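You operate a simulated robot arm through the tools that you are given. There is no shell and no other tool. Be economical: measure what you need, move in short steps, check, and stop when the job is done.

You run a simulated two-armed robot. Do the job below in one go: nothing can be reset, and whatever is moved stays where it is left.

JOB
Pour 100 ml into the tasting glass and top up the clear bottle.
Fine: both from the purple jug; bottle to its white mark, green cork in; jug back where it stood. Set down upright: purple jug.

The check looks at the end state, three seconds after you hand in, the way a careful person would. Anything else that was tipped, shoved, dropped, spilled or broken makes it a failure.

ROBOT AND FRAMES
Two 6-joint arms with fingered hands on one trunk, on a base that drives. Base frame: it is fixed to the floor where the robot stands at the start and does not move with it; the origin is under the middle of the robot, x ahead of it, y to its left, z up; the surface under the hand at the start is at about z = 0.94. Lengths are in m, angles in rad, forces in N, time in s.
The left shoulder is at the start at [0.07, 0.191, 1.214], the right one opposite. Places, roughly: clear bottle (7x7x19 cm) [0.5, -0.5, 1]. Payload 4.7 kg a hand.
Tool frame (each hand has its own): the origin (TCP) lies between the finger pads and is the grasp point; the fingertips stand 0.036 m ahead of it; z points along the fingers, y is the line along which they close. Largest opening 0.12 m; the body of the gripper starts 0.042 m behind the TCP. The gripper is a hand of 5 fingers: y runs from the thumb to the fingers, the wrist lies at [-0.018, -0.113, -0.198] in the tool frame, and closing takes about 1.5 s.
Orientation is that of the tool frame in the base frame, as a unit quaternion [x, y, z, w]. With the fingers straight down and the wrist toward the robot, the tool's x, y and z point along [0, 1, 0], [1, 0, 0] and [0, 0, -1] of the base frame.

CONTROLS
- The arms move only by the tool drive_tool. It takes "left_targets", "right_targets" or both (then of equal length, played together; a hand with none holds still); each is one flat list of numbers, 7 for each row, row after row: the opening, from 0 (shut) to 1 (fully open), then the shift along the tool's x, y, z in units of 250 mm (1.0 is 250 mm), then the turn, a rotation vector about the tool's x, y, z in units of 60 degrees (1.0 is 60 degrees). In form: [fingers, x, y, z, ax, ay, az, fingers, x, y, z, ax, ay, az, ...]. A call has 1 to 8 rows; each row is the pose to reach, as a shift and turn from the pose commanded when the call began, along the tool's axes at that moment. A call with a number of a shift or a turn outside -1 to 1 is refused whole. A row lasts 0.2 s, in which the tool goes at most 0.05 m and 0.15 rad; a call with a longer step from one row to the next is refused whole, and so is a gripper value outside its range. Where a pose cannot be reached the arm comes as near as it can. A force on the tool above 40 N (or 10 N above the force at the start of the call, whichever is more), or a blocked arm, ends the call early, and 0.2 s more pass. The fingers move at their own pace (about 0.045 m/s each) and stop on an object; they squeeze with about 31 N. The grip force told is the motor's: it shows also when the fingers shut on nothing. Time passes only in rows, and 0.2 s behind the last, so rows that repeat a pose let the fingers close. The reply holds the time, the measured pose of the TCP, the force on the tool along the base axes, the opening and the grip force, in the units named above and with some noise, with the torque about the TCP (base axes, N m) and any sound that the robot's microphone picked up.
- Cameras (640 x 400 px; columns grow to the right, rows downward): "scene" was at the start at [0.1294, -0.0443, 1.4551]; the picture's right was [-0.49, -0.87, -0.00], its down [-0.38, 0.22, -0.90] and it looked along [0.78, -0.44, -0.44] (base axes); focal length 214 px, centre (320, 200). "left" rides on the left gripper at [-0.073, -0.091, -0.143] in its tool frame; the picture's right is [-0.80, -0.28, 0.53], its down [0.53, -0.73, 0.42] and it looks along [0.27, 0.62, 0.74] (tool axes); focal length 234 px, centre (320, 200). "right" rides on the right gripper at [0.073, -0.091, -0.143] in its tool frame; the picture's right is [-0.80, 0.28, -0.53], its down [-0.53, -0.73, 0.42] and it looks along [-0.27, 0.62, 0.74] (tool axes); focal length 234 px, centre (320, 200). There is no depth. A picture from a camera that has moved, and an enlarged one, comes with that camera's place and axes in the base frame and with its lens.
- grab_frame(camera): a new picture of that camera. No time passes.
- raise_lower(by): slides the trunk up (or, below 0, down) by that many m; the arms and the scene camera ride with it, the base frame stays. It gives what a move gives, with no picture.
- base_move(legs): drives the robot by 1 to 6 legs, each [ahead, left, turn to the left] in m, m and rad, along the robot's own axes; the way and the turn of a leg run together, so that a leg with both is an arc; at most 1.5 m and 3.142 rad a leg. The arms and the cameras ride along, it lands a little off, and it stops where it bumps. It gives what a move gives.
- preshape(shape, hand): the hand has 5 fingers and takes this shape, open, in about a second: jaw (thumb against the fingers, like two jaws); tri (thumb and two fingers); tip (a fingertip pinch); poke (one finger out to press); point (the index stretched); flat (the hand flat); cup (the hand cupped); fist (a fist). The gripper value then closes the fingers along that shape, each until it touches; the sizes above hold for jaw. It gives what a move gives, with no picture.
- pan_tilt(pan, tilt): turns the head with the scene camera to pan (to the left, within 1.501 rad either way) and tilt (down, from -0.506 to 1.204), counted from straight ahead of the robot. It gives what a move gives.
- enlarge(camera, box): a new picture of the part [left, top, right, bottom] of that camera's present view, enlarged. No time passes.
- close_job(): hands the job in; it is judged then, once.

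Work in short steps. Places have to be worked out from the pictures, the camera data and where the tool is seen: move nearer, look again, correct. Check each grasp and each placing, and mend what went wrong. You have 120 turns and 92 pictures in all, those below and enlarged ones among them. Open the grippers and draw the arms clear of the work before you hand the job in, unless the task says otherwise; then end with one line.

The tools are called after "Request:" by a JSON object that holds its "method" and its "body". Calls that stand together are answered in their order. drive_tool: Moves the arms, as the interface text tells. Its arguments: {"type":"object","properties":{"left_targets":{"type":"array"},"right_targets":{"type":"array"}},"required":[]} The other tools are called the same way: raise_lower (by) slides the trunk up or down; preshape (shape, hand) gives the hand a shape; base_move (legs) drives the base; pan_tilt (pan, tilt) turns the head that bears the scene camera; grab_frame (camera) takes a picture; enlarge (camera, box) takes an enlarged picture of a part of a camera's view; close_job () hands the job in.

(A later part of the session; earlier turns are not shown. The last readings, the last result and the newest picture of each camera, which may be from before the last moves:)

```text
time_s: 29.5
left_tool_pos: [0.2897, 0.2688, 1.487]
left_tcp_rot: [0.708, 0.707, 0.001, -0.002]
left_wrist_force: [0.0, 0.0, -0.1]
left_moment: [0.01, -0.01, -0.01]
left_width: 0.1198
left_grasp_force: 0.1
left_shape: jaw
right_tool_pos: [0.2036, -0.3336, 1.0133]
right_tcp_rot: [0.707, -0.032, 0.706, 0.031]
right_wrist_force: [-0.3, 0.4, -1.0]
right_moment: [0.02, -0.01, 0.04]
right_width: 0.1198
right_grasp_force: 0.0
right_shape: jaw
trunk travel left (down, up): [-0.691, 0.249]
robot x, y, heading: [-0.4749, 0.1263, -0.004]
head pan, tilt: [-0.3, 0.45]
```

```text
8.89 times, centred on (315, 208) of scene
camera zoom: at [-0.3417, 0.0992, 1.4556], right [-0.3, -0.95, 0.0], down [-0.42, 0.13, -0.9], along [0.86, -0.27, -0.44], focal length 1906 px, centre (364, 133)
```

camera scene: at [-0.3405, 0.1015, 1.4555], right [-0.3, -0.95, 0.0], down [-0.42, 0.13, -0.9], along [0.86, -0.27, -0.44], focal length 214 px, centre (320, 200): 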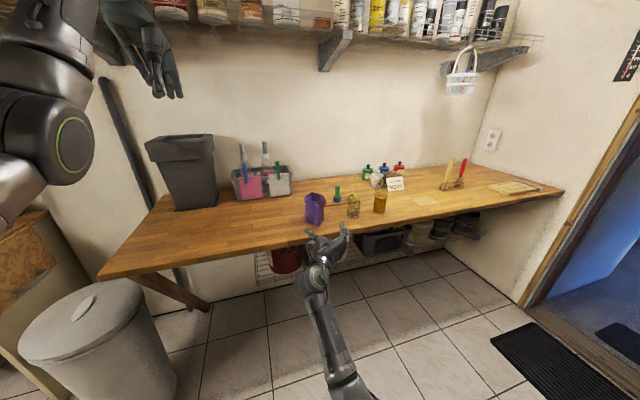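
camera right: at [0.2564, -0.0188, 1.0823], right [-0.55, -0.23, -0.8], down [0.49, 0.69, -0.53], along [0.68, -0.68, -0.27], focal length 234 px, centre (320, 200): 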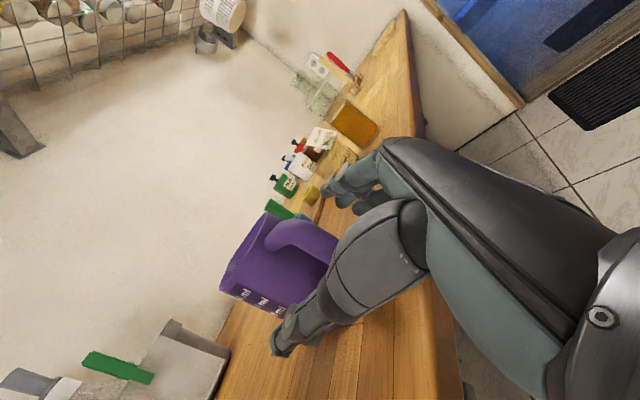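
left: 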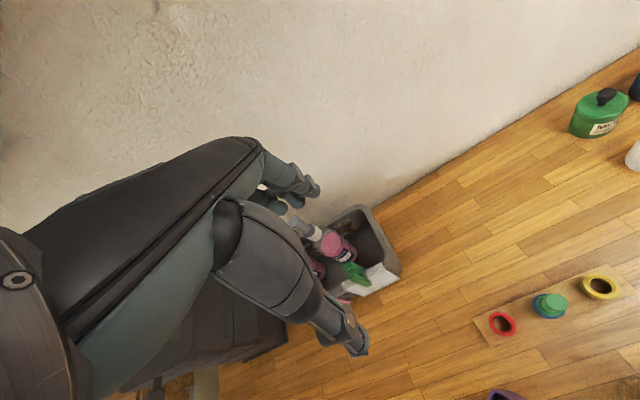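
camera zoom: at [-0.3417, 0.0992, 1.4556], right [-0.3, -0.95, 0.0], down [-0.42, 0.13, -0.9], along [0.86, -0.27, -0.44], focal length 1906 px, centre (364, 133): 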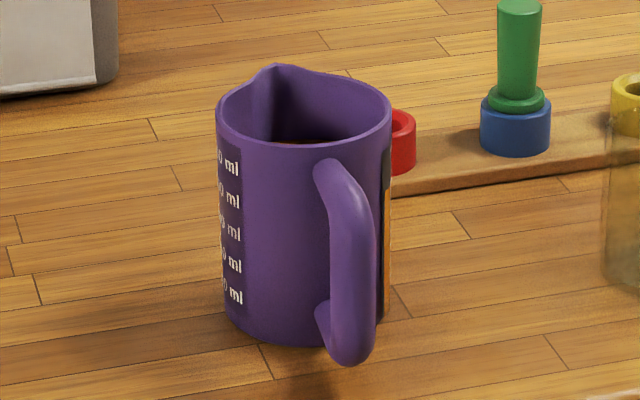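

Jug stands upright, within ~3 mm of its original place. Now shift the base right and slightly forward so the left arm can serve jug, glass and bottle.

Request:
{"method": "base_move", "body": {"legs": [[0.05, -0.33, 0]]}}

Request:
{"method": "preshape", "body": {"hand": "left", "shape": "tri"}}

```text
time_s: 31.5
left_tool_pos: [0.3675, -0.0641, 1.4869]
left_tcp_rot: [0.758, 0.652, 0.0, -0.002]
left_wrist_force: [-0.1, -0.3, 0.1]
left_moment: [0.06, -0.04, 0.0]
left_width: 0.12
left_grasp_force: 0.1
left_shape: jaw
right_tool_pos: [0.1895, -0.6483, 1.0147]
right_tcp_rot: [0.702, -0.084, 0.702, 0.084]
right_wrist_force: [-0.1, -0.1, 0.3]
right_moment: [0.02, -0.03, 0.02]
right_width: 0.1203
right_grasp_force: 0.2
right_shape: jaw
trunk travel left (down, up): [-0.691, 0.249]
robot x, y, heading: [-0.414, -0.0884, -0.149]
head pan, tilt: [-0.3, 0.45]
stopped in leg 1: the robot was blocked; the commanded pose is now the measured one
```

```text
time_s: 32.4
left_tool_pos: [0.3669, -0.0625, 1.4861]
left_tcp_rot: [0.758, 0.652, -0.001, -0.001]
left_wrist_force: [0.4, -0.5, 1.0]
left_moment: [-0.01, 0.0, 0.01]
left_width: 0.1202
left_grasp_force: 0.0
left_shape: tri
right_tool_pos: [0.191, -0.6456, 1.0144]
right_tcp_rot: [0.703, -0.083, 0.702, 0.085]
right_wrist_force: [0.9, 1.0, 0.2]
right_moment: [-0.02, -0.01, 0.01]
right_width: 0.1199
right_grasp_force: 0.0
right_shape: jaw
trunk travel left (down, up): [-0.691, 0.249]
robot x, y, heading: [-0.4128, -0.0902, -0.152]
head pan, tilt: [-0.3, 0.45]
```

Blocked and yawed −0.15: something touches. Look to see what's at the right side.

Request:
{"method": "pan_tilt", "body": {"pan": -1.1, "tilt": 0.8}}

Request:
{"method": "grab_frame", "body": {"camera": "scene"}}

```text
time_s: 33.5
left_tool_pos: [0.3682, -0.0628, 1.4855]
left_tcp_rot: [0.758, 0.652, -0.001, -0.002]
left_wrist_force: [0.2, 0.4, 0.5]
left_moment: [-0.02, 0.0, 0.03]
left_width: 0.1198
left_grasp_force: 0.1
left_shape: tri
right_tool_pos: [0.191, -0.6466, 1.0145]
right_tcp_rot: [0.702, -0.083, 0.703, 0.084]
right_wrist_force: [0.8, 0.7, 0.8]
right_moment: [-0.01, 0.03, 0.01]
right_width: 0.12
right_grasp_force: 0.1
right_shape: jaw
trunk travel left (down, up): [-0.691, 0.249]
robot x, y, heading: [-0.418, -0.0895, -0.151]
head pan, tilt: [-1.1, 0.799]
```

```text
59 pictures are left
camera scene: at [-0.3409, -0.1729, 1.4251], right [-0.95, -0.32, 0.0], down [-0.23, 0.68, -0.7], along [0.22, -0.66, -0.72], focal length 214 px, centre (320, 200)
```

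scene: 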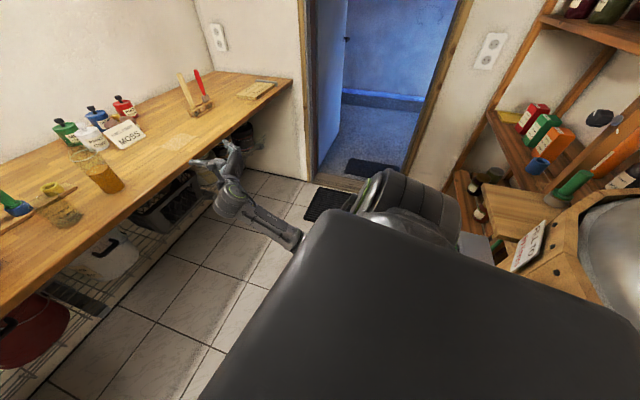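

The elbow/back meets a cabinet at the rear right; but from this base pose (heading −0.15) the left arm reaches jug, glass and bottle. I ease 1.5 cm off the contact and start turning the left hand into the mug-grip orientation up high to the left of the jug.

Request:
{"method": "base_move", "body": {"legs": [[0.015, 0.01, 0]]}}

Request:
{"method": "drive_tool", "body": {"left_targets": [1, 0.061, 0.001, 0.075, 0, -0.125, 0, 1, 0.122, 0.002, 0.15, 0, -0.25, 0, 1, 0.183, 0.003, 0.225, 0, -0.375, 0, 1, 0.244, 0.004, 0.3, 0, -0.5, 0, 1, 0.305, 0.005, 0.375, 0, -0.625, 0, 1, 0.366, 0.006, 0.45, 0, -0.75, 0, 1, 0.427, 0.007, 0.525, 0, -0.875, 0, 1, 0.487, 0.008, 0.6, 0, -1, 0]}}

Request:
{"method": "drive_tool", "body": {"left_targets": [1, 0, 0, 0, 0, -0.125, 0, 1, 0, 0, 0, 0, -0.25, 0, 1, 0, 0, 0, 0, -0.375, 0, 1, 0, 0, 0, 0, -0.5, 0]}}

Request:
{"method": "pan_tilt", "body": {"pan": 0.05, "tilt": 0.5}}

Request:
{"method": "grab_frame", "body": {"camera": "scene"}}

```text
time_s: 34.3
left_tool_pos: [0.3792, -0.0577, 1.4896]
left_tcp_rot: [0.758, 0.652, 0.002, -0.002]
left_wrist_force: [-0.6, -0.6, -0.7]
left_moment: [0.01, -0.05, -0.01]
left_width: 0.1199
left_grasp_force: 0.0
left_shape: tri
right_tool_pos: [0.2038, -0.6405, 1.0157]
right_tcp_rot: [0.702, -0.084, 0.703, 0.083]
right_wrist_force: [-1.0, -0.6, -0.2]
right_moment: [0.0, 0.0, 0.04]
right_width: 0.1201
right_grasp_force: 0.1
right_shape: jaw
trunk travel left (down, up): [-0.691, 0.249]
robot x, y, heading: [-0.3985, -0.0831, -0.151]
head pan, tilt: [-1.1, 0.799]
```

```text
time_s: 36.1
left_tool_pos: [0.4015, 0.0682, 1.3356]
left_tcp_rot: [0.656, 0.564, -0.381, 0.326]
left_wrist_force: [-0.3, 0.8, -0.1]
left_moment: [-0.01, -0.01, -0.01]
left_width: 0.1201
left_grasp_force: 0.0
left_shape: tri
left hand out of reach, approached as far as the arm can: row 1, 2
right_tool_pos: [0.2068, -0.6374, 1.0152]
right_tcp_rot: [0.703, -0.083, 0.701, 0.086]
right_wrist_force: [0.0, 0.3, -0.3]
right_moment: [-0.01, 0.0, -0.04]
right_width: 0.1202
right_grasp_force: 0.1
right_shape: jaw
trunk travel left (down, up): [-0.691, 0.249]
robot x, y, heading: [-0.4012, -0.0814, -0.153]
head pan, tilt: [-1.1, 0.799]
```

```text
time_s: 37.1
left_tool_pos: [0.4038, 0.0661, 1.336]
left_tcp_rot: [-0.536, -0.461, 0.537, -0.46]
left_wrist_force: [0.2, 0.4, 0.0]
left_moment: [-0.02, 0.03, -0.02]
left_width: 0.1201
left_grasp_force: 0.1
left_shape: tri
right_tool_pos: [0.2067, -0.6376, 1.0134]
right_tcp_rot: [0.703, -0.084, 0.702, 0.084]
right_wrist_force: [0.7, 0.1, 1.0]
right_moment: [-0.02, -0.01, -0.04]
right_width: 0.1202
right_grasp_force: 0.1
right_shape: jaw
trunk travel left (down, up): [-0.691, 0.249]
robot x, y, heading: [-0.3954, -0.0839, -0.149]
head pan, tilt: [-1.1, 0.799]
```

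```text
time_s: 38.5
left_tool_pos: [0.4031, 0.0657, 1.3372]
left_tcp_rot: [0.537, 0.462, -0.536, 0.46]
left_wrist_force: [-0.6, 0.7, 0.8]
left_moment: [0.01, 0.02, -0.02]
left_width: 0.1197
left_grasp_force: 0.0
left_shape: tri
right_tool_pos: [0.2069, -0.6394, 1.0144]
right_tcp_rot: [0.702, -0.083, 0.702, 0.085]
right_wrist_force: [-0.5, -0.5, 0.4]
right_moment: [-0.05, 0.01, -0.01]
right_width: 0.1199
right_grasp_force: 0.1
right_shape: jaw
trunk travel left (down, up): [-0.691, 0.249]
robot x, y, heading: [-0.398, -0.0822, -0.153]
head pan, tilt: [0.051, 0.499]
```

```text
58 pictures are left
camera scene: at [-0.26, -0.0982, 1.451], right [-0.1, -0.99, 0.0], down [-0.48, 0.05, -0.88], along [0.87, -0.09, -0.48], focal length 214 px, centre (320, 200)
```

scene: 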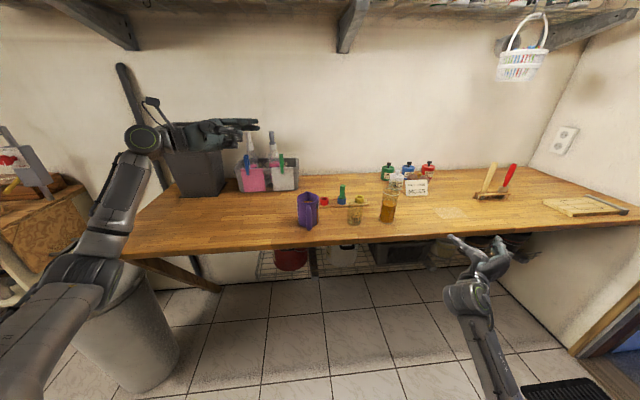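

Left hand is oriented correctly with an unobstructed view. Zoom in on jug+glass+bottle from this third viewpoint and on the left hand shape.

Request:
{"method": "enlarge", "body": {"camera": "scene", "box": [285, 170, 405, 245]}}

Request:
{"method": "enlarge", "body": {"camera": "left", "box": [200, 100, 640, 400]}}

Request:
{"method": "enlarge", "body": {"camera": "scene", "box": [130, 90, 270, 180]}}

```text
5.33 times, centred on (345, 208) of scene
camera zoom: at [-0.26, -0.0982, 1.451], right [-0.1, -0.99, 0.0], down [-0.48, 0.05, -0.88], along [0.87, -0.09, -0.48], focal length 1144 px, centre (187, 160)
```

zoom: 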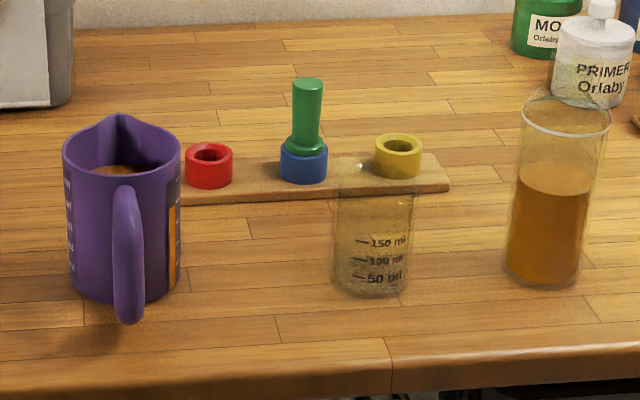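

```text
1.33 times, centred on (420, 250) of left
camera zoom: at [0.3349, 0.2206, 1.4075], right [-0.35, -0.48, 0.8], down [-0.79, -0.31, -0.53], along [0.5, -0.82, -0.27], focal length 312 px, centre (187, 133)
```

zoom: 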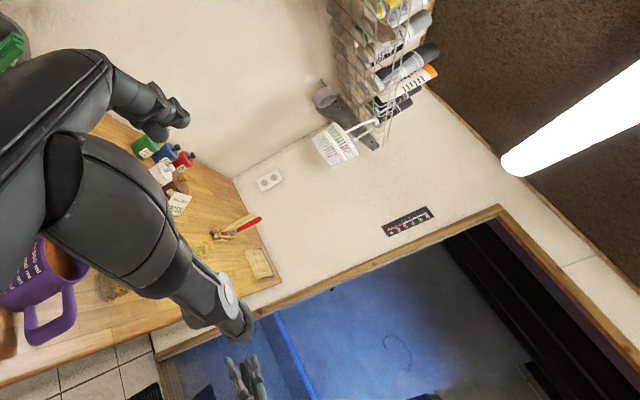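

```text
4.44 times, centred on (200, 135) of scene
camera zoom: at [-0.26, -0.0982, 1.451], right [-0.1, -0.99, 0.0], down [-0.48, 0.05, -0.88], along [0.87, -0.09, -0.48], focal length 953 px, centre (853, 489)
```

zoom: 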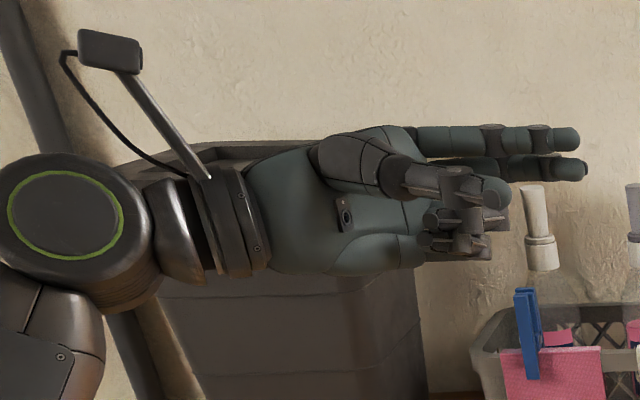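

Tri shape: index+middle extended astride the TCP height, thumb behind; camera shows a closed loop handle with a ~3.4 cm gap. Handle bar ≈x 0.393–0.409, y −0.123. I pre-close to ~5.5 cm, yaw to square up, and descend to the left of the jug.

Request:
{"method": "drive_tool", "body": {"left_targets": [0.8, 0.15, -0.006, 0.001, -0.0144, 0, 0, 0.6, 0.3, -0.012, 0.002, -0.0288, 0, 0, 0.46, 0.45, -0.018, 0.003, -0.0432, 0, 0, 0.46, 0.6, -0.024, 0.004, -0.0576, 0, 0, 0.46, 0.75, -0.03, 0.004, -0.072, 0, 0, 0.46, 0.85, -0.03, 0.004, -0.0864, 0, 0, 0.46, 0.95, -0.03, 0.004, -0.1008, 0, 0, 0.46, 1, -0.03, 0.004, -0.115, 0, 0]}}

Request:
{"method": "enlarge", "body": {"camera": "scene", "box": [190, 150, 330, 250]}}

Request:
{"method": "enlarge", "body": {"camera": "left", "box": [150, 150, 450, 400]}}

```text
time_s: 40.3
left_tool_pos: [0.3941, 0.0655, 1.0868]
left_tcp_rot: [-0.508, -0.493, 0.508, -0.492]
left_wrist_force: [-0.3, -0.1, 0.3]
left_moment: [0.03, -0.01, -0.01]
left_width: 0.0557
left_grasp_force: 0.0
left_shape: tri
right_tool_pos: [0.2065, -0.6389, 1.0153]
right_tcp_rot: [0.703, -0.083, 0.701, 0.084]
right_wrist_force: [-0.3, -0.2, -0.2]
right_moment: [-0.01, -0.03, 0.02]
right_width: 0.1199
right_grasp_force: 0.1
right_shape: jaw
trunk travel left (down, up): [-0.691, 0.249]
robot x, y, heading: [-0.3966, -0.0804, -0.154]
head pan, tilt: [0.051, 0.499]
```

```text
4.00 times, centred on (260, 200) of scene
camera zoom: at [-0.2601, -0.0981, 1.4511], right [-0.1, -0.99, 0.0], down [-0.48, 0.05, -0.88], along [0.87, -0.09, -0.48], focal length 858 px, centre (560, 200)
```

zoom: 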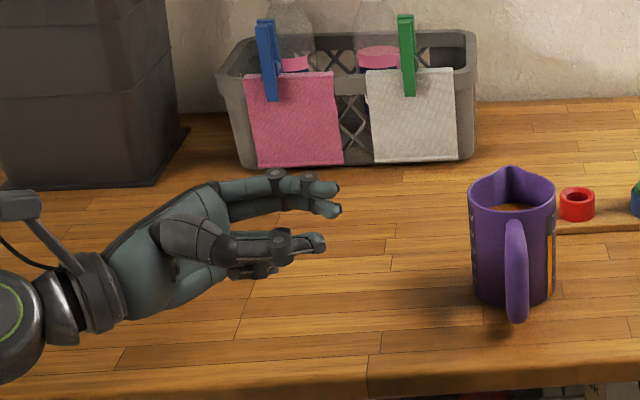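

```text
1.60 times, centred on (300, 275) of left
camera zoom: at [0.3074, 0.2116, 1.1573], right [-0.29, -0.52, 0.8], down [-0.75, -0.4, -0.53], along [0.6, -0.76, -0.27], focal length 375 px, centre (352, 80)
```

zoom: 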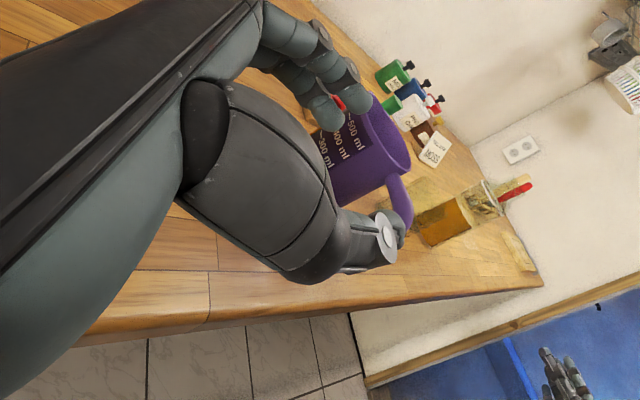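

Fingers and thumb straddle the TCP well. Descend to z≈1.012 and approach to y≈−0.04, just short of the handle.

Request:
{"method": "drive_tool", "body": {"left_targets": [0.46, 0.1, 0.005, 0.05, 0, 0, 0, 0.46, 0.2, 0.01, 0.1, 0, 0, 0, 0.46, 0.3, 0.013, 0.2, 0, 0, 0, 0.46, 0.3, 0.016, 0.3, 0, 0, 0, 0.46, 0.3, 0.02, 0.42, 0, 0, 0]}}

Request:
{"method": "enlarge", "body": {"camera": "scene", "box": [260, 170, 340, 240]}}

Request:
{"method": "enlarge", "body": {"camera": "left", "box": [200, 130, 400, 280]}}

```text
time_s: 41.5
left_tool_pos: [0.3967, -0.0411, 1.0128]
left_tcp_rot: [0.508, 0.493, -0.507, 0.491]
left_wrist_force: [0.7, 0.0, 0.7]
left_moment: [0.01, -0.03, 0.01]
left_width: 0.0558
left_grasp_force: 0.0
left_shape: tri
right_tool_pos: [0.2065, -0.6395, 1.0134]
right_tcp_rot: [0.702, -0.084, 0.702, 0.084]
right_wrist_force: [0.8, 0.1, -0.9]
right_moment: [-0.01, 0.0, -0.04]
right_width: 0.1199
right_grasp_force: 0.1
right_shape: jaw
trunk travel left (down, up): [-0.691, 0.249]
robot x, y, heading: [-0.399, -0.0837, -0.151]
head pan, tilt: [0.051, 0.499]
```

```text
5.71 times, centred on (300, 205) of scene
camera zoom: at [-0.2598, -0.0995, 1.451], right [-0.1, -0.99, 0.0], down [-0.48, 0.05, -0.88], along [0.87, -0.09, -0.48], focal length 1226 px, centre (434, 171)
```

zoom: 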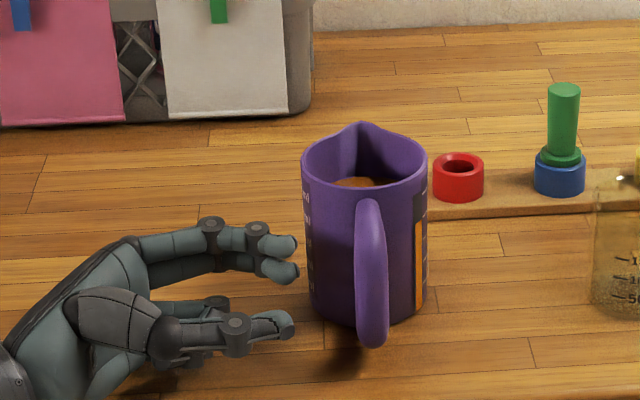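

```text
2.67 times, centred on (300, 205) of left
camera zoom: at [0.3111, 0.1043, 1.0829], right [-0.29, -0.52, 0.8], down [-0.75, -0.4, -0.53], along [0.6, -0.76, -0.27], focal length 624 px, centre (373, 187)
```

zoom: 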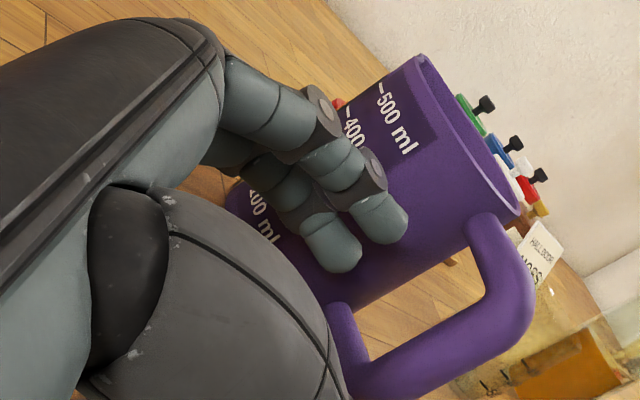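

Index tip triangulates to (0.433, −0.074, 1.02); loop interior z≈0.98–1.03, wall x≈0.445. I lower 8 mm, pull back 4 mm, and slide the fingers through the loop.

Request:
{"method": "drive_tool", "body": {"left_targets": [0.46, 0.032, -0.012, 0.0, 0, 0, 0, 0.46, 0.032, -0.01, 0.1, 0, 0, 0, 0.46, 0.032, -0.009, 0.2, 0, 0, 0, 0.46, 0.032, -0.009, 0.26, 0, 0, 0, 0.46, 0.032, -0.009, 0.328, 0, 0, 0]}}

Request:
{"method": "enlarge", "body": {"camera": "scene", "box": [270, 180, 340, 240]}}

Request:
{"method": "enlarge", "body": {"camera": "left", "box": [220, 130, 420, 280]}}

```text
time_s: 42.7
left_tool_pos: [0.3903, -0.1201, 1.0055]
left_tcp_rot: [0.508, 0.493, -0.506, 0.493]
left_wrist_force: [-0.2, 8.7, 12.3]
left_moment: [1.39, -0.26, 0.2]
left_width: 0.0553
left_grasp_force: 0.0
left_shape: tri
right_tool_pos: [0.2045, -0.6381, 1.0156]
right_tcp_rot: [0.702, -0.083, 0.702, 0.084]
right_wrist_force: [-0.2, 1.0, -0.1]
right_moment: [0.0, 0.02, 0.02]
right_width: 0.12
right_grasp_force: 0.1
right_shape: jaw
trunk travel left (down, up): [-0.691, 0.249]
robot x, y, heading: [-0.3978, -0.0786, -0.153]
head pan, tilt: [0.051, 0.499]
```

```text
6.67 times, centred on (305, 210) of scene
camera zoom: at [-0.2624, -0.0973, 1.4514], right [-0.1, -0.99, 0.0], down [-0.47, 0.05, -0.88], along [0.87, -0.09, -0.48], focal length 1430 px, centre (420, 133)
```

zoom: 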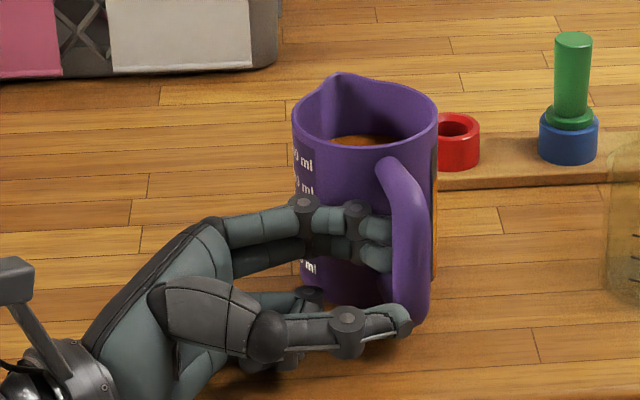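

```text
2.67 times, centred on (320, 205) of left
camera zoom: at [0.304, 0.025, 1.0763], right [-0.3, -0.52, 0.8], down [-0.74, -0.4, -0.53], along [0.6, -0.76, -0.27], focal length 624 px, centre (320, 187)
```

zoom: 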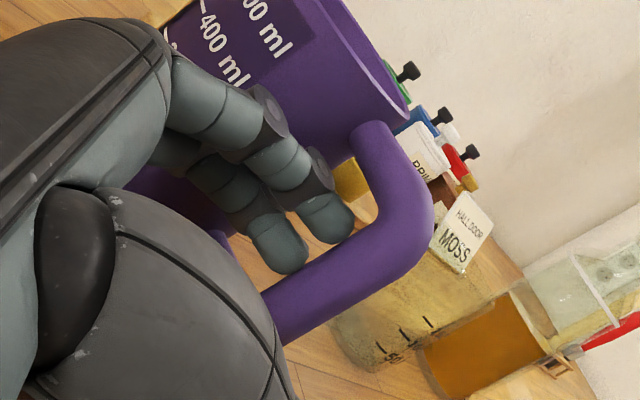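

Upward force 12 N with a large moment: the little-finger side of the palm touches the table, and the handle was nudged. Back out, raise, and tilt the fingers ~10° downward so the palm clears.

Request:
{"method": "drive_tool", "body": {"left_targets": [0.46, -0.03, 0, -0.02, 0, 0, 0, 0.46, -0.05, 0, -0.12, 0, 0, 0, 0.46, -0.06, 0, -0.28, 0, 0, 0, 0.46, -0.06, 0, -0.32, 0, 0.1, 0, 0.46, -0.06, 0, -0.32, 0, 0.2, 0]}}

Request:
{"method": "enlarge", "body": {"camera": "scene", "box": [265, 180, 335, 240]}}

Request:
{"method": "enlarge", "body": {"camera": "left", "box": [200, 130, 400, 280]}}

```text
time_s: 43.9
left_tool_pos: [0.3942, -0.0408, 1.0194]
left_tcp_rot: [0.558, 0.542, -0.452, 0.437]
left_wrist_force: [0.6, -0.3, -0.3]
left_moment: [-0.02, 0.01, -0.01]
left_width: 0.0554
left_grasp_force: 0.1
left_shape: tri
right_tool_pos: [0.2068, -0.6396, 1.0154]
right_tcp_rot: [0.703, -0.083, 0.702, 0.084]
right_wrist_force: [0.2, 0.0, 0.4]
right_moment: [0.02, 0.02, -0.04]
right_width: 0.1199
right_grasp_force: 0.1
right_shape: jaw
trunk travel left (down, up): [-0.691, 0.249]
robot x, y, heading: [-0.4, -0.0853, -0.15]
head pan, tilt: [0.051, 0.499]
```

```text
6.67 times, centred on (300, 210) of scene
camera zoom: at [-0.2601, -0.0981, 1.451], right [-0.1, -0.99, 0.0], down [-0.48, 0.05, -0.88], along [0.87, -0.09, -0.48], focal length 1430 px, centre (453, 133)
```

zoom: 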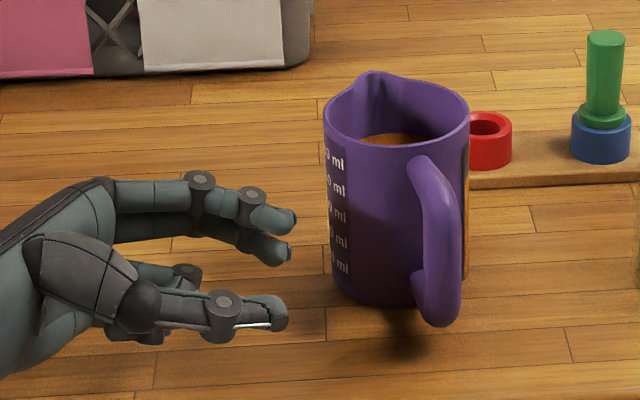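

```text
2.67 times, centred on (300, 205) of left
camera zoom: at [0.3071, 0.0869, 1.1189], right [-0.3, -0.67, 0.68], down [-0.74, -0.28, -0.61], along [0.6, -0.68, -0.42], focal length 624 px, centre (373, 187)
```

zoom: 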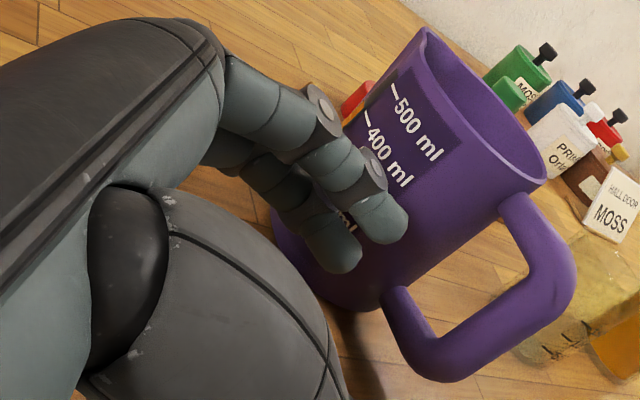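

The jug now sits ≈9 mm right with yaw ≈+11° (I'll correct that when replacing it). Re-align the hand to this yaw at a pre-insert pose.

Request:
{"method": "drive_tool", "body": {"left_targets": [0.46, -0.021, -0.017, 0.0, -0.0685, 0, -0.0146, 0.46, -0.042, -0.035, 0.05, -0.137, 0, -0.0291, 0.46, -0.064, -0.052, 0.11, -0.2056, 0, -0.0437]}}

Request:
{"method": "enlarge", "body": {"camera": "left", "box": [200, 130, 400, 280]}}

Request:
{"method": "enlarge", "body": {"camera": "scene", "box": [265, 180, 335, 240]}}

```text
time_s: 44.7
left_tool_pos: [0.3802, -0.072, 1.0295]
left_tcp_rot: [0.495, 0.6, -0.401, 0.484]
left_wrist_force: [0.2, -0.4, 0.6]
left_moment: [0.01, -0.01, 0.04]
left_width: 0.0556
left_grasp_force: 0.0
left_shape: tri
right_tool_pos: [0.2052, -0.6401, 1.0126]
right_tcp_rot: [0.702, -0.085, 0.702, 0.083]
right_wrist_force: [-1.2, 0.2, 0.1]
right_moment: [0.02, 0.01, -0.01]
right_width: 0.1199
right_grasp_force: 0.0
right_shape: jaw
trunk travel left (down, up): [-0.691, 0.249]
robot x, y, heading: [-0.4, -0.0802, -0.151]
head pan, tilt: [0.051, 0.499]
```

```text
2.67 times, centred on (300, 205) of left
camera zoom: at [0.2676, 0.0334, 1.1287], right [-0.14, -0.72, 0.68], down [-0.66, -0.44, -0.61], along [0.73, -0.54, -0.42], focal length 624 px, centre (373, 187)
```

zoom: 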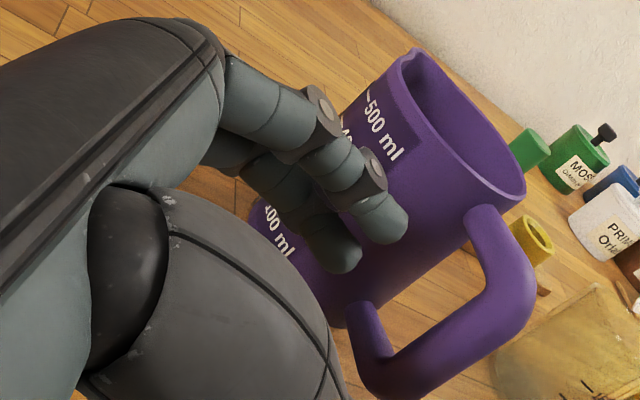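

```text
6.67 times, centred on (300, 210) of scene
camera zoom: at [-0.2605, -0.0993, 1.4511], right [-0.1, -0.99, 0.0], down [-0.48, 0.05, -0.88], along [0.87, -0.09, -0.48], focal length 1430 px, centre (453, 133)
```

zoom: 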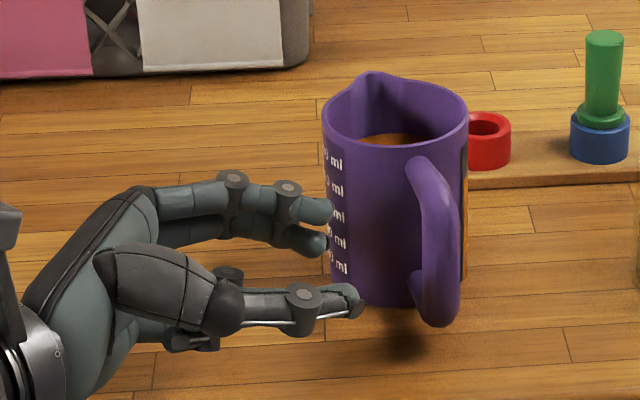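

Predicted insertion puts the fingertips mid-gap. Lower 6 mm and slide in 8 cm in steps.

Request:
{"method": "drive_tool", "body": {"left_targets": [0.46, 0.024, 0, 0.06, 0, 0, 0, 0.46, 0.024, 0, 0.13, 0, 0, 0, 0.46, 0.024, 0, 0.2, 0, 0, 0, 0.46, 0.024, 0, 0.24, 0, 0, 0]}}

Request:
{"method": "enlarge", "body": {"camera": "left", "box": [200, 130, 400, 280]}}

```text
time_s: 45.7
left_tool_pos: [0.3918, -0.1275, 1.0104]
left_tcp_rot: [0.496, 0.6, -0.401, 0.484]
left_wrist_force: [0.5, 0.9, -1.2]
left_moment: [0.02, 0.0, 0.0]
left_width: 0.0554
left_grasp_force: 0.1
left_shape: tri
right_tool_pos: [0.2059, -0.6381, 1.0139]
right_tcp_rot: [0.703, -0.084, 0.702, 0.083]
right_wrist_force: [0.2, -0.6, -0.2]
right_moment: [-0.02, -0.01, 0.0]
right_width: 0.1201
right_grasp_force: 0.0
right_shape: jaw
trunk travel left (down, up): [-0.691, 0.249]
robot x, y, heading: [-0.4006, -0.0829, -0.149]
head pan, tilt: [0.051, 0.499]
```

```text
2.67 times, centred on (300, 205) of left
camera zoom: at [0.2786, -0.0232, 1.1092], right [-0.15, -0.72, 0.68], down [-0.66, -0.44, -0.61], along [0.73, -0.54, -0.42], focal length 624 px, centre (373, 187)
```

zoom: 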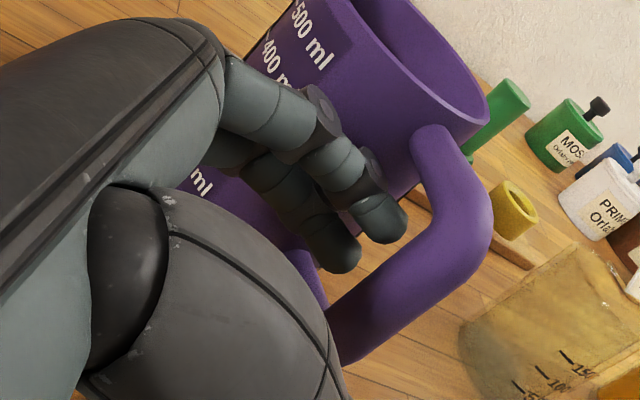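

No contact and fingers are entering the gap cleanly. Continue 3 cm more.

Request:
{"method": "drive_tool", "body": {"left_targets": [0.46, 0, 0, 0.04, 0, 0, 0, 0.46, 0, 0, 0.08, 0, 0, 0, 0.46, 0, 0, 0.12, 0, 0, 0]}}

Request:
{"method": "enlarge", "body": {"camera": "left", "box": [200, 130, 400, 280]}}

Request:
{"method": "enlarge", "body": {"camera": "scene", "box": [265, 180, 335, 240]}}

```text
time_s: 46.5
left_tool_pos: [0.3974, -0.1565, 1.0052]
left_tcp_rot: [0.495, 0.6, -0.4, 0.485]
left_wrist_force: [-0.3, 1.8, 3.1]
left_moment: [-0.04, -0.11, 0.2]
left_width: 0.0559
left_grasp_force: 0.0
left_shape: tri
right_tool_pos: [0.2067, -0.64, 1.0144]
right_tcp_rot: [0.702, -0.083, 0.702, 0.085]
right_wrist_force: [-0.2, -0.3, 0.2]
right_moment: [-0.01, -0.02, 0.01]
right_width: 0.12
right_grasp_force: 0.0
right_shape: jaw
trunk travel left (down, up): [-0.691, 0.249]
robot x, y, heading: [-0.4004, -0.0815, -0.155]
head pan, tilt: [0.051, 0.499]
```

```text
2.67 times, centred on (300, 205) of left
camera zoom: at [0.2847, -0.0514, 1.1039], right [-0.15, -0.72, 0.68], down [-0.66, -0.44, -0.61], along [0.73, -0.54, -0.41], focal length 624 px, centre (373, 187)
```

zoom: 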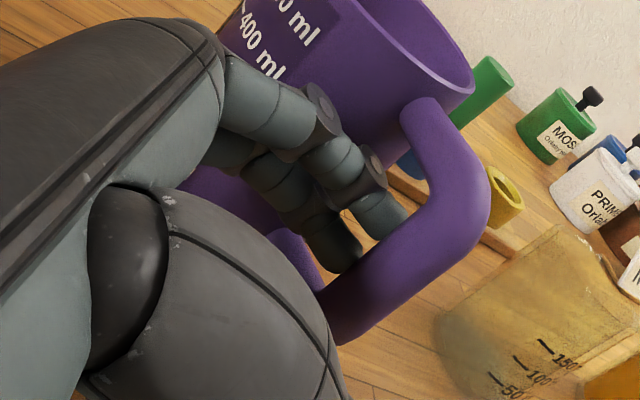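

```text
6.67 times, centred on (300, 210) of scene
camera zoom: at [-0.2606, -0.0981, 1.4512], right [-0.1, -0.99, 0.0], down [-0.48, 0.05, -0.88], along [0.87, -0.09, -0.48], focal length 1430 px, centre (453, 133)
```

zoom: 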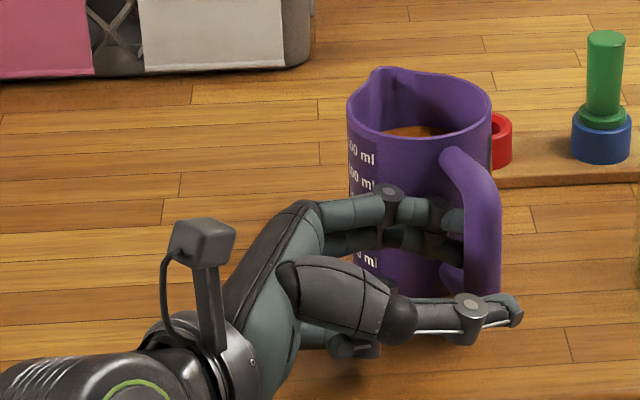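

Fingers are through the loop with the thumb behind the bar. Close the grip.

Request:
{"method": "drive_tool", "body": {"left_targets": [0.3, 0, 0, 0, 0, 0, 0, 0.15, 0, 0, 0, 0, 0, 0, 0, 0, 0, 0, 0, 0, 0, 0, 0, 0, 0, 0, 0, 0, 0, 0, 0, 0, 0, 0, 0, 0, 0, 0, 0, 0, 0, 0, 0, 0, 0, 0, 0, 0, 0]}}

Request:
{"method": "drive_tool", "body": {"left_targets": [0, -0.03, 0, -0.006, 0, 0, 0, 0, -0.06, 0, -0.013, 0, 0, 0, 0, -0.09, 0, -0.02, 0, 0, 0, 0, -0.12, 0, -0.026, 0, 0, 0, 0, -0.12, 0, -0.026, 0, 0, 0]}}

Request:
{"method": "enlarge", "body": {"camera": "scene", "box": [265, 170, 345, 240]}}

```text
time_s: 48.1
left_tool_pos: [0.3984, -0.1577, 1.0035]
left_tcp_rot: [0.495, 0.6, -0.4, 0.484]
left_wrist_force: [0.9, 0.4, 2.2]
left_moment: [-0.04, -0.06, 0.04]
left_width: 0.0156
left_grasp_force: 31.1
left_shape: tri
right_tool_pos: [0.2054, -0.6383, 1.0143]
right_tcp_rot: [0.703, -0.084, 0.701, 0.084]
right_wrist_force: [0.0, 0.3, -0.2]
right_moment: [0.03, -0.03, 0.0]
right_width: 0.1199
right_grasp_force: 0.1
right_shape: jaw
trunk travel left (down, up): [-0.691, 0.249]
robot x, y, heading: [-0.4026, -0.0833, -0.155]
head pan, tilt: [0.051, 0.499]
```

```text
time_s: 49.3
left_tool_pos: [0.3997, -0.1554, 1.0344]
left_tcp_rot: [0.495, 0.6, -0.4, 0.484]
left_wrist_force: [0.0, 0.0, -3.8]
left_moment: [0.04, 0.28, -0.02]
left_width: 0.015
left_grasp_force: 31.9
left_shape: tri
right_tool_pos: [0.2073, -0.6387, 1.0132]
right_tcp_rot: [0.703, -0.084, 0.701, 0.084]
right_wrist_force: [0.1, 0.5, 0.2]
right_moment: [0.0, 0.01, 0.0]
right_width: 0.12
right_grasp_force: 0.0
right_shape: jaw
trunk travel left (down, up): [-0.691, 0.249]
robot x, y, heading: [-0.4007, -0.0803, -0.154]
head pan, tilt: [0.051, 0.499]
```

```text
5.71 times, centred on (305, 205) of scene
camera zoom: at [-0.2593, -0.0982, 1.4509], right [-0.1, -0.99, 0.0], down [-0.48, 0.05, -0.88], along [0.87, -0.09, -0.48], focal length 1226 px, centre (406, 171)
```

zoom: 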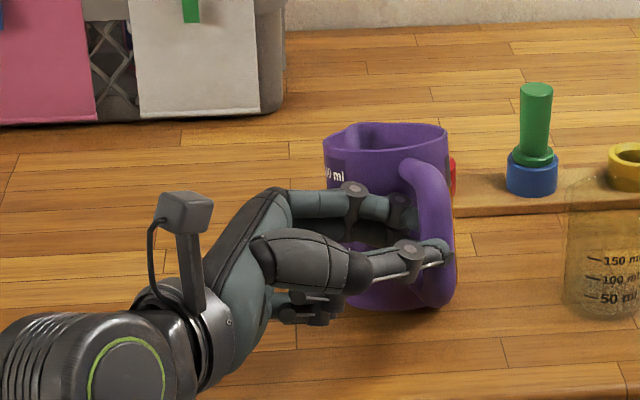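

Grip now is solid on the bar (15 mm) and 3.8 N with 0.28 Nm suggests the full jug weight hangs. It's pitched somewhat nose-down; I counter-rotate the hand nose-up 12° with 1 cm more lift and see whether it follows.

Request:
{"method": "drive_tool", "body": {"left_targets": [0, -0.02, 0, -0.004, 0, 0, 0.07, 0, -0.04, 0, -0.008, 0, 0, 0.14, 0, -0.04, 0, -0.008, 0, 0, 0.2, 0, -0.04, 0, -0.008, 0, 0, 0.2]}}

Request:
{"method": "enlarge", "body": {"camera": "scene", "box": [265, 170, 345, 240]}}

```text
time_s: 50.3
left_tool_pos: [0.3995, -0.1576, 1.0454]
left_tcp_rot: [0.555, 0.545, -0.348, 0.523]
left_wrist_force: [-0.3, 0.1, -3.7]
left_moment: [0.1, 0.39, -0.01]
left_width: 0.0148
left_grasp_force: 31.2
left_shape: tri
right_tool_pos: [0.2065, -0.64, 1.0145]
right_tcp_rot: [0.703, -0.083, 0.701, 0.084]
right_wrist_force: [0.2, 0.3, -0.7]
right_moment: [0.02, 0.01, 0.01]
right_width: 0.1199
right_grasp_force: 0.1
right_shape: jaw
trunk travel left (down, up): [-0.691, 0.249]
robot x, y, heading: [-0.3999, -0.0809, -0.153]
head pan, tilt: [0.051, 0.499]
```

```text
5.71 times, centred on (305, 205) of scene
camera zoom: at [-0.2592, -0.0984, 1.4509], right [-0.1, -0.99, 0.0], down [-0.48, 0.05, -0.88], along [0.87, -0.09, -0.48], focal length 1226 px, centre (406, 171)
```

zoom: 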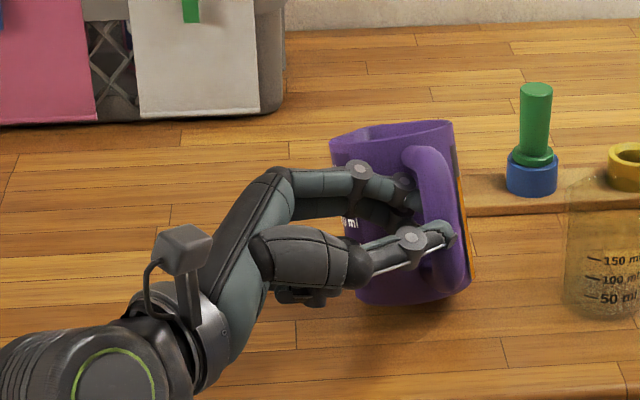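

The rim is nearly edge-on: the jug is slipping nose-down further. Lower it straight back to the table before anything spills.

Request:
{"method": "drive_tool", "body": {"left_targets": [0, 0.04, 0, 0.0, 0, 0, -0.07, 0, 0.08, 0, 0.01, 0, 0, -0.14, 0, 0.12, 0, 0.015, 0, 0, -0.2, 0, 0.155, 0, 0.03, 0, 0, -0.2, 0, 0.155, 0, 0.03, 0, 0, -0.2]}}

Request:
{"method": "enlarge", "body": {"camera": "scene", "box": [265, 170, 345, 240]}}

```text
time_s: 51.5
left_tool_pos: [0.4041, -0.1548, 1.0067]
left_tcp_rot: [0.495, 0.599, -0.401, 0.484]
left_wrist_force: [-0.1, 0.5, -1.3]
left_moment: [0.16, 0.02, 0.02]
left_width: 0.0145
left_grasp_force: 30.9
left_shape: tri
right_tool_pos: [0.2056, -0.6382, 1.0141]
right_tcp_rot: [0.702, -0.082, 0.702, 0.085]
right_wrist_force: [0.9, 0.6, -0.6]
right_moment: [0.03, 0.0, 0.02]
right_width: 0.1198
right_grasp_force: 0.1
right_shape: jaw
trunk travel left (down, up): [-0.691, 0.249]
robot x, y, heading: [-0.3979, -0.0845, -0.154]
head pan, tilt: [0.051, 0.499]
```

```text
5.71 times, centred on (305, 205) of scene
camera zoom: at [-0.2602, -0.0981, 1.451], right [-0.1, -0.99, 0.0], down [-0.48, 0.05, -0.88], along [0.87, -0.09, -0.48], focal length 1226 px, centre (406, 171)
```

zoom: 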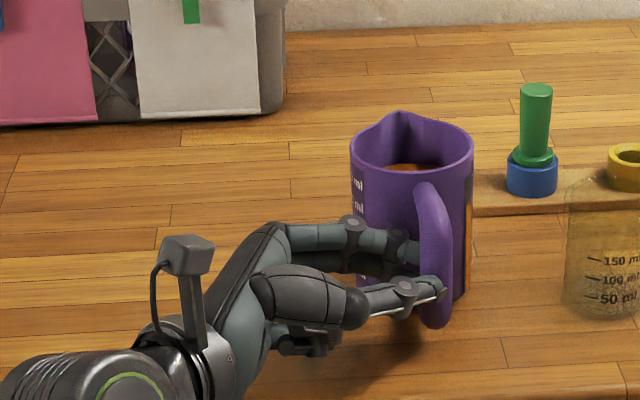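

Jug is back upright with no spill seen. The handle's lever is too much for the hand. New plan: right hand grips the jug body from above (fingers on the ±Y sides, axis near its centre of mass), then yaw −90° and pour toward −Y. First release and withdraw the left hand along its fingers, then raise it clear.

Request:
{"method": "drive_tool", "body": {"left_targets": [0.2, 0, 0, 0, 0, 0, 0, 0.46, 0, 0, 0, 0, 0, 0, 0.46, 0, 0, 0, 0, 0, 0, 0.46, 0, 0, 0, 0, 0, 0, 0.46, 0, 0, -0.1, 0, 0, 0, 0.46, 0, 0, -0.25, 0, 0, 0, 0.46, 0, 0, -0.4, 0, 0, 0, 0.46, 0, 0, -0.55, 0, 0, 0]}}

Request:
{"method": "drive_tool", "body": {"left_targets": [1, -0.15, 0, -0.12, 0, 0, 0, 1, -0.3, 0, -0.24, 0, 0, 0, 1, -0.45, 0, -0.36, 0, 0, 0, 1, -0.6, 0, -0.48, 0, 0, 0, 1, -0.75, 0, -0.6, 0, 0, 0, 1, -0.9, 0, -0.6, 0, 0, 0], "right_targets": [1, 0, 0, 0, 0.082, -0.065, -0.082, 1, 0, 0, 0, 0.165, -0.13, -0.165, 1, 0, 0, 0, 0.247, -0.194, -0.247, 1, 0, 0, 0, 0.33, -0.259, -0.33, 1, 0, 0, 0, 0.412, -0.324, -0.412, 1, 0, 0, 0, 0.494, -0.388, -0.495]}}

Request:
{"method": "base_move", "body": {"legs": [[0.017, 0.087, 0.152]]}}

```text
time_s: 53.3
left_tool_pos: [0.3785, -0.022, 1.0362]
left_tcp_rot: [0.495, 0.599, -0.402, 0.485]
left_wrist_force: [-0.5, -0.3, -0.8]
left_moment: [-0.02, 0.02, 0.02]
left_width: 0.0548
left_grasp_force: 0.1
left_shape: tri
right_tool_pos: [0.2061, -0.638, 1.0167]
right_tcp_rot: [0.702, -0.083, 0.702, 0.084]
right_wrist_force: [0.1, 0.2, 0.3]
right_moment: [-0.02, 0.01, -0.01]
right_width: 0.1198
right_grasp_force: 0.1
right_shape: jaw
trunk travel left (down, up): [-0.691, 0.249]
robot x, y, heading: [-0.3993, -0.0819, -0.151]
head pan, tilt: [0.051, 0.499]
```

```text
time_s: 54.7
left_tool_pos: [0.3609, 0.0737, 1.2842]
left_tcp_rot: [0.496, 0.599, -0.4, 0.484]
left_wrist_force: [0.3, -1.5, 0.4]
left_moment: [-0.02, -0.03, 0.01]
left_width: 0.1195
left_grasp_force: 0.1
left_shape: tri
right_tool_pos: [0.2054, -0.6412, 1.0128]
right_tcp_rot: [0.822, 0.26, 0.502, 0.06]
right_wrist_force: [0.3, -1.1, 0.1]
right_moment: [0.02, -0.03, 0.01]
right_width: 0.1201
right_grasp_force: 0.1
right_shape: jaw
trunk travel left (down, up): [-0.691, 0.249]
robot x, y, heading: [-0.4014, -0.082, -0.151]
head pan, tilt: [0.051, 0.499]
```

```text
time_s: 55.8
left_tool_pos: [0.3508, 0.2754, 1.2841]
left_tcp_rot: [0.446, 0.636, -0.363, 0.514]
left_wrist_force: [0.5, 0.2, -0.7]
left_moment: [-0.02, -0.01, 0.02]
left_width: 0.1197
left_grasp_force: 0.1
left_shape: tri
right_tool_pos: [0.3077, -0.4545, 1.0133]
right_tcp_rot: [0.8, 0.323, 0.505, 0.023]
right_wrist_force: [0.2, 0.3, 0.7]
right_moment: [-0.02, -0.01, 0.0]
right_width: 0.1201
right_grasp_force: 0.1
right_shape: jaw
trunk travel left (down, up): [-0.691, 0.249]
robot x, y, heading: [-0.3782, -0.0008, 0.002]
head pan, tilt: [0.051, 0.499]
```

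Right hand raised straight up while turning toward pointing-down.

Request:
{"method": "drive_tool", "body": {"right_targets": [1, 0.099, 0.045, -0.061, 0.076, -0.07, -0.069, 1, 0.198, 0.091, -0.122, 0.153, -0.14, -0.138, 1, 0.297, 0.136, -0.183, 0.23, -0.21, -0.207, 1, 0.397, 0.182, -0.245, 0.306, -0.28, -0.277, 1, 0.496, 0.227, -0.306, 0.382, -0.35, -0.346, 1, 0.595, 0.272, -0.367, 0.459, -0.42, -0.415, 1, 0.694, 0.318, -0.428, 0.535, -0.49, -0.484, 1, 0.793, 0.363, -0.489, 0.612, -0.56, -0.553]}}

Request:
{"method": "enlarge", "body": {"camera": "scene", "box": [285, 165, 405, 245]}}

```text
time_s: 57.6
left_tool_pos: [0.3526, 0.2781, 1.2832]
left_tcp_rot: [0.447, 0.635, -0.364, 0.514]
left_wrist_force: [0.3, 0.2, 0.1]
left_moment: [0.0, -0.01, -0.06]
left_width: 0.1191
left_grasp_force: 0.1
left_shape: tri
right_tool_pos: [0.3078, -0.4551, 1.2642]
right_tcp_rot: [0.752, 0.65, 0.107, 0.004]
right_wrist_force: [0.1, 0.1, -0.1]
right_moment: [-0.01, 0.0, 0.03]
right_width: 0.1201
right_grasp_force: 0.1
right_shape: jaw
trunk travel left (down, up): [-0.691, 0.249]
robot x, y, heading: [-0.3719, 0.0024, 0.005]
head pan, tilt: [0.051, 0.499]
```

```text
5.00 times, centred on (345, 205) of scene
camera zoom: at [-0.2353, 0.0098, 1.4509], right [0.05, -1.0, 0.0], down [-0.48, -0.03, -0.88], along [0.88, 0.05, -0.48], focal length 1072 px, centre (195, 175)
```

zoom: 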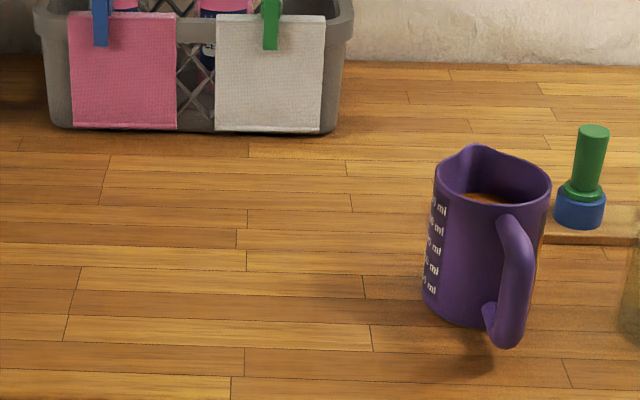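

Jug now at ≈(0.498, −0.177), yaw ≈+0.12, rim diameter ≈9 cm. Bring the right hand over it while yawing toward y=+Y (first half).

Request:
{"method": "drive_tool", "body": {"right_targets": [1, 0.074, 0.036, 0.017, 0.0148, 0.0014, -0.109, 1, 0.149, 0.072, 0.034, 0.0295, 0.0028, -0.218, 1, 0.223, 0.107, 0.051, 0.0443, 0.0041, -0.327, 1, 0.297, 0.143, 0.069, 0.059, 0.0055, -0.4365, 1, 0.371, 0.179, 0.086, 0.0738, 0.0069, -0.546, 1, 0.446, 0.214, 0.103, 0.0885, 0.0083, -0.655, 1, 0.52, 0.25, 0.12, 0.1033, 0.0096, -0.764, 1, 0.594, 0.286, 0.137, 0.118, 0.011, -0.873]}}

```text
time_s: 59.4
left_tool_pos: [0.3532, 0.2762, 1.2832]
left_tcp_rot: [0.447, 0.636, -0.363, 0.514]
left_wrist_force: [0.2, -0.6, -0.1]
left_moment: [-0.02, 0.03, -0.01]
left_width: 0.1197
left_grasp_force: 0.2
left_shape: tri
right_tool_pos: [0.4028, -0.3152, 1.2651]
right_tcp_rot: [0.386, 0.921, 0.061, 0.004]
right_wrist_force: [0.6, 0.4, -0.2]
right_moment: [0.02, -0.02, 0.01]
right_width: 0.1201
right_grasp_force: 0.0
right_shape: jaw
trunk travel left (down, up): [-0.691, 0.249]
robot x, y, heading: [-0.3746, 0.0025, 0.002]
head pan, tilt: [0.051, 0.499]
```

Second half of the yaw and move to above the jug at z≈1.25.

Request:
{"method": "drive_tool", "body": {"right_targets": [1, 0.0176, 0.0926, 0.02, 0.017, 0.002, -0.124, 1, 0.035, 0.185, 0.04, 0.034, 0.004, -0.249, 1, 0.053, 0.278, 0.06, 0.051, 0.006, -0.373, 1, 0.07, 0.37, 0.08, 0.069, 0.0086, -0.497, 1, 0.088, 0.463, 0.1, 0.086, 0.011, -0.621, 1, 0.105, 0.555, 0.12, 0.103, 0.013, -0.746, 1, 0.123, 0.648, 0.14, 0.12, 0.015, -0.87, 1, 0.123, 0.648, 0.14, 0.12, 0.015, -0.87]}}

Request:
{"method": "grab_frame", "body": {"camera": "right"}}

Request:
{"method": "enlarge", "body": {"camera": "scene", "box": [290, 100, 450, 245]}}

```text
time_s: 61.2
left_tool_pos: [0.3524, 0.2741, 1.2832]
left_tcp_rot: [0.447, 0.636, -0.363, 0.515]
left_wrist_force: [0.2, 0.2, -0.3]
left_moment: [-0.01, -0.05, 0.01]
left_width: 0.1199
left_grasp_force: 0.0
left_shape: tri
right_tool_pos: [0.4172, -0.182, 1.224]
right_tcp_rot: [-0.06, 0.998, 0.001, 0.0]
right_wrist_force: [-0.1, 0.3, -0.1]
right_moment: [0.02, 0.03, -0.01]
right_width: 0.1199
right_grasp_force: 0.0
right_shape: jaw
right hand out of reach, approached as far as the arm can: row 4, 5, 6, 7, 8
trunk travel left (down, up): [-0.691, 0.249]
robot x, y, heading: [-0.3767, 0.0028, 0.001]
head pan, tilt: [0.051, 0.499]
```

```text
37 pictures are left
camera right: at [0.3559, -0.2816, 1.3664], right [0.77, 0.37, 0.53], down [0.61, -0.66, -0.43], along [0.19, 0.65, -0.74], focal length 234 px, centre (320, 200)
```

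right: 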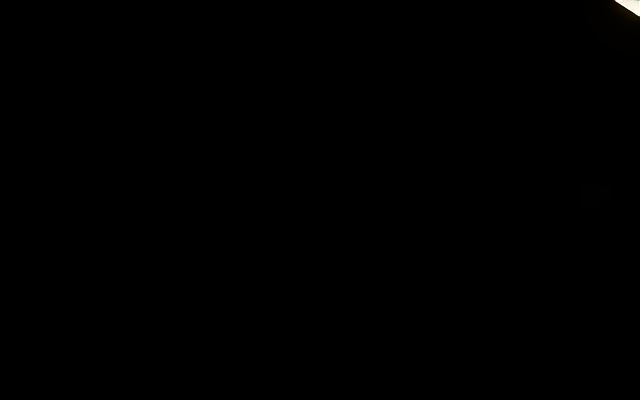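

```text
2.76 times, centred on (370, 172) of scene
camera zoom: at [-0.2357, 0.0073, 1.451], right [0.05, -1.0, 0.0], down [-0.48, -0.03, -0.88], along [0.88, 0.05, -0.48], focal length 592 px, centre (182, 276)
```

zoom: 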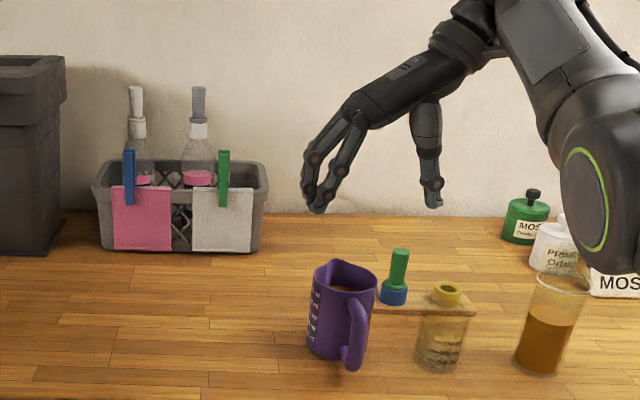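

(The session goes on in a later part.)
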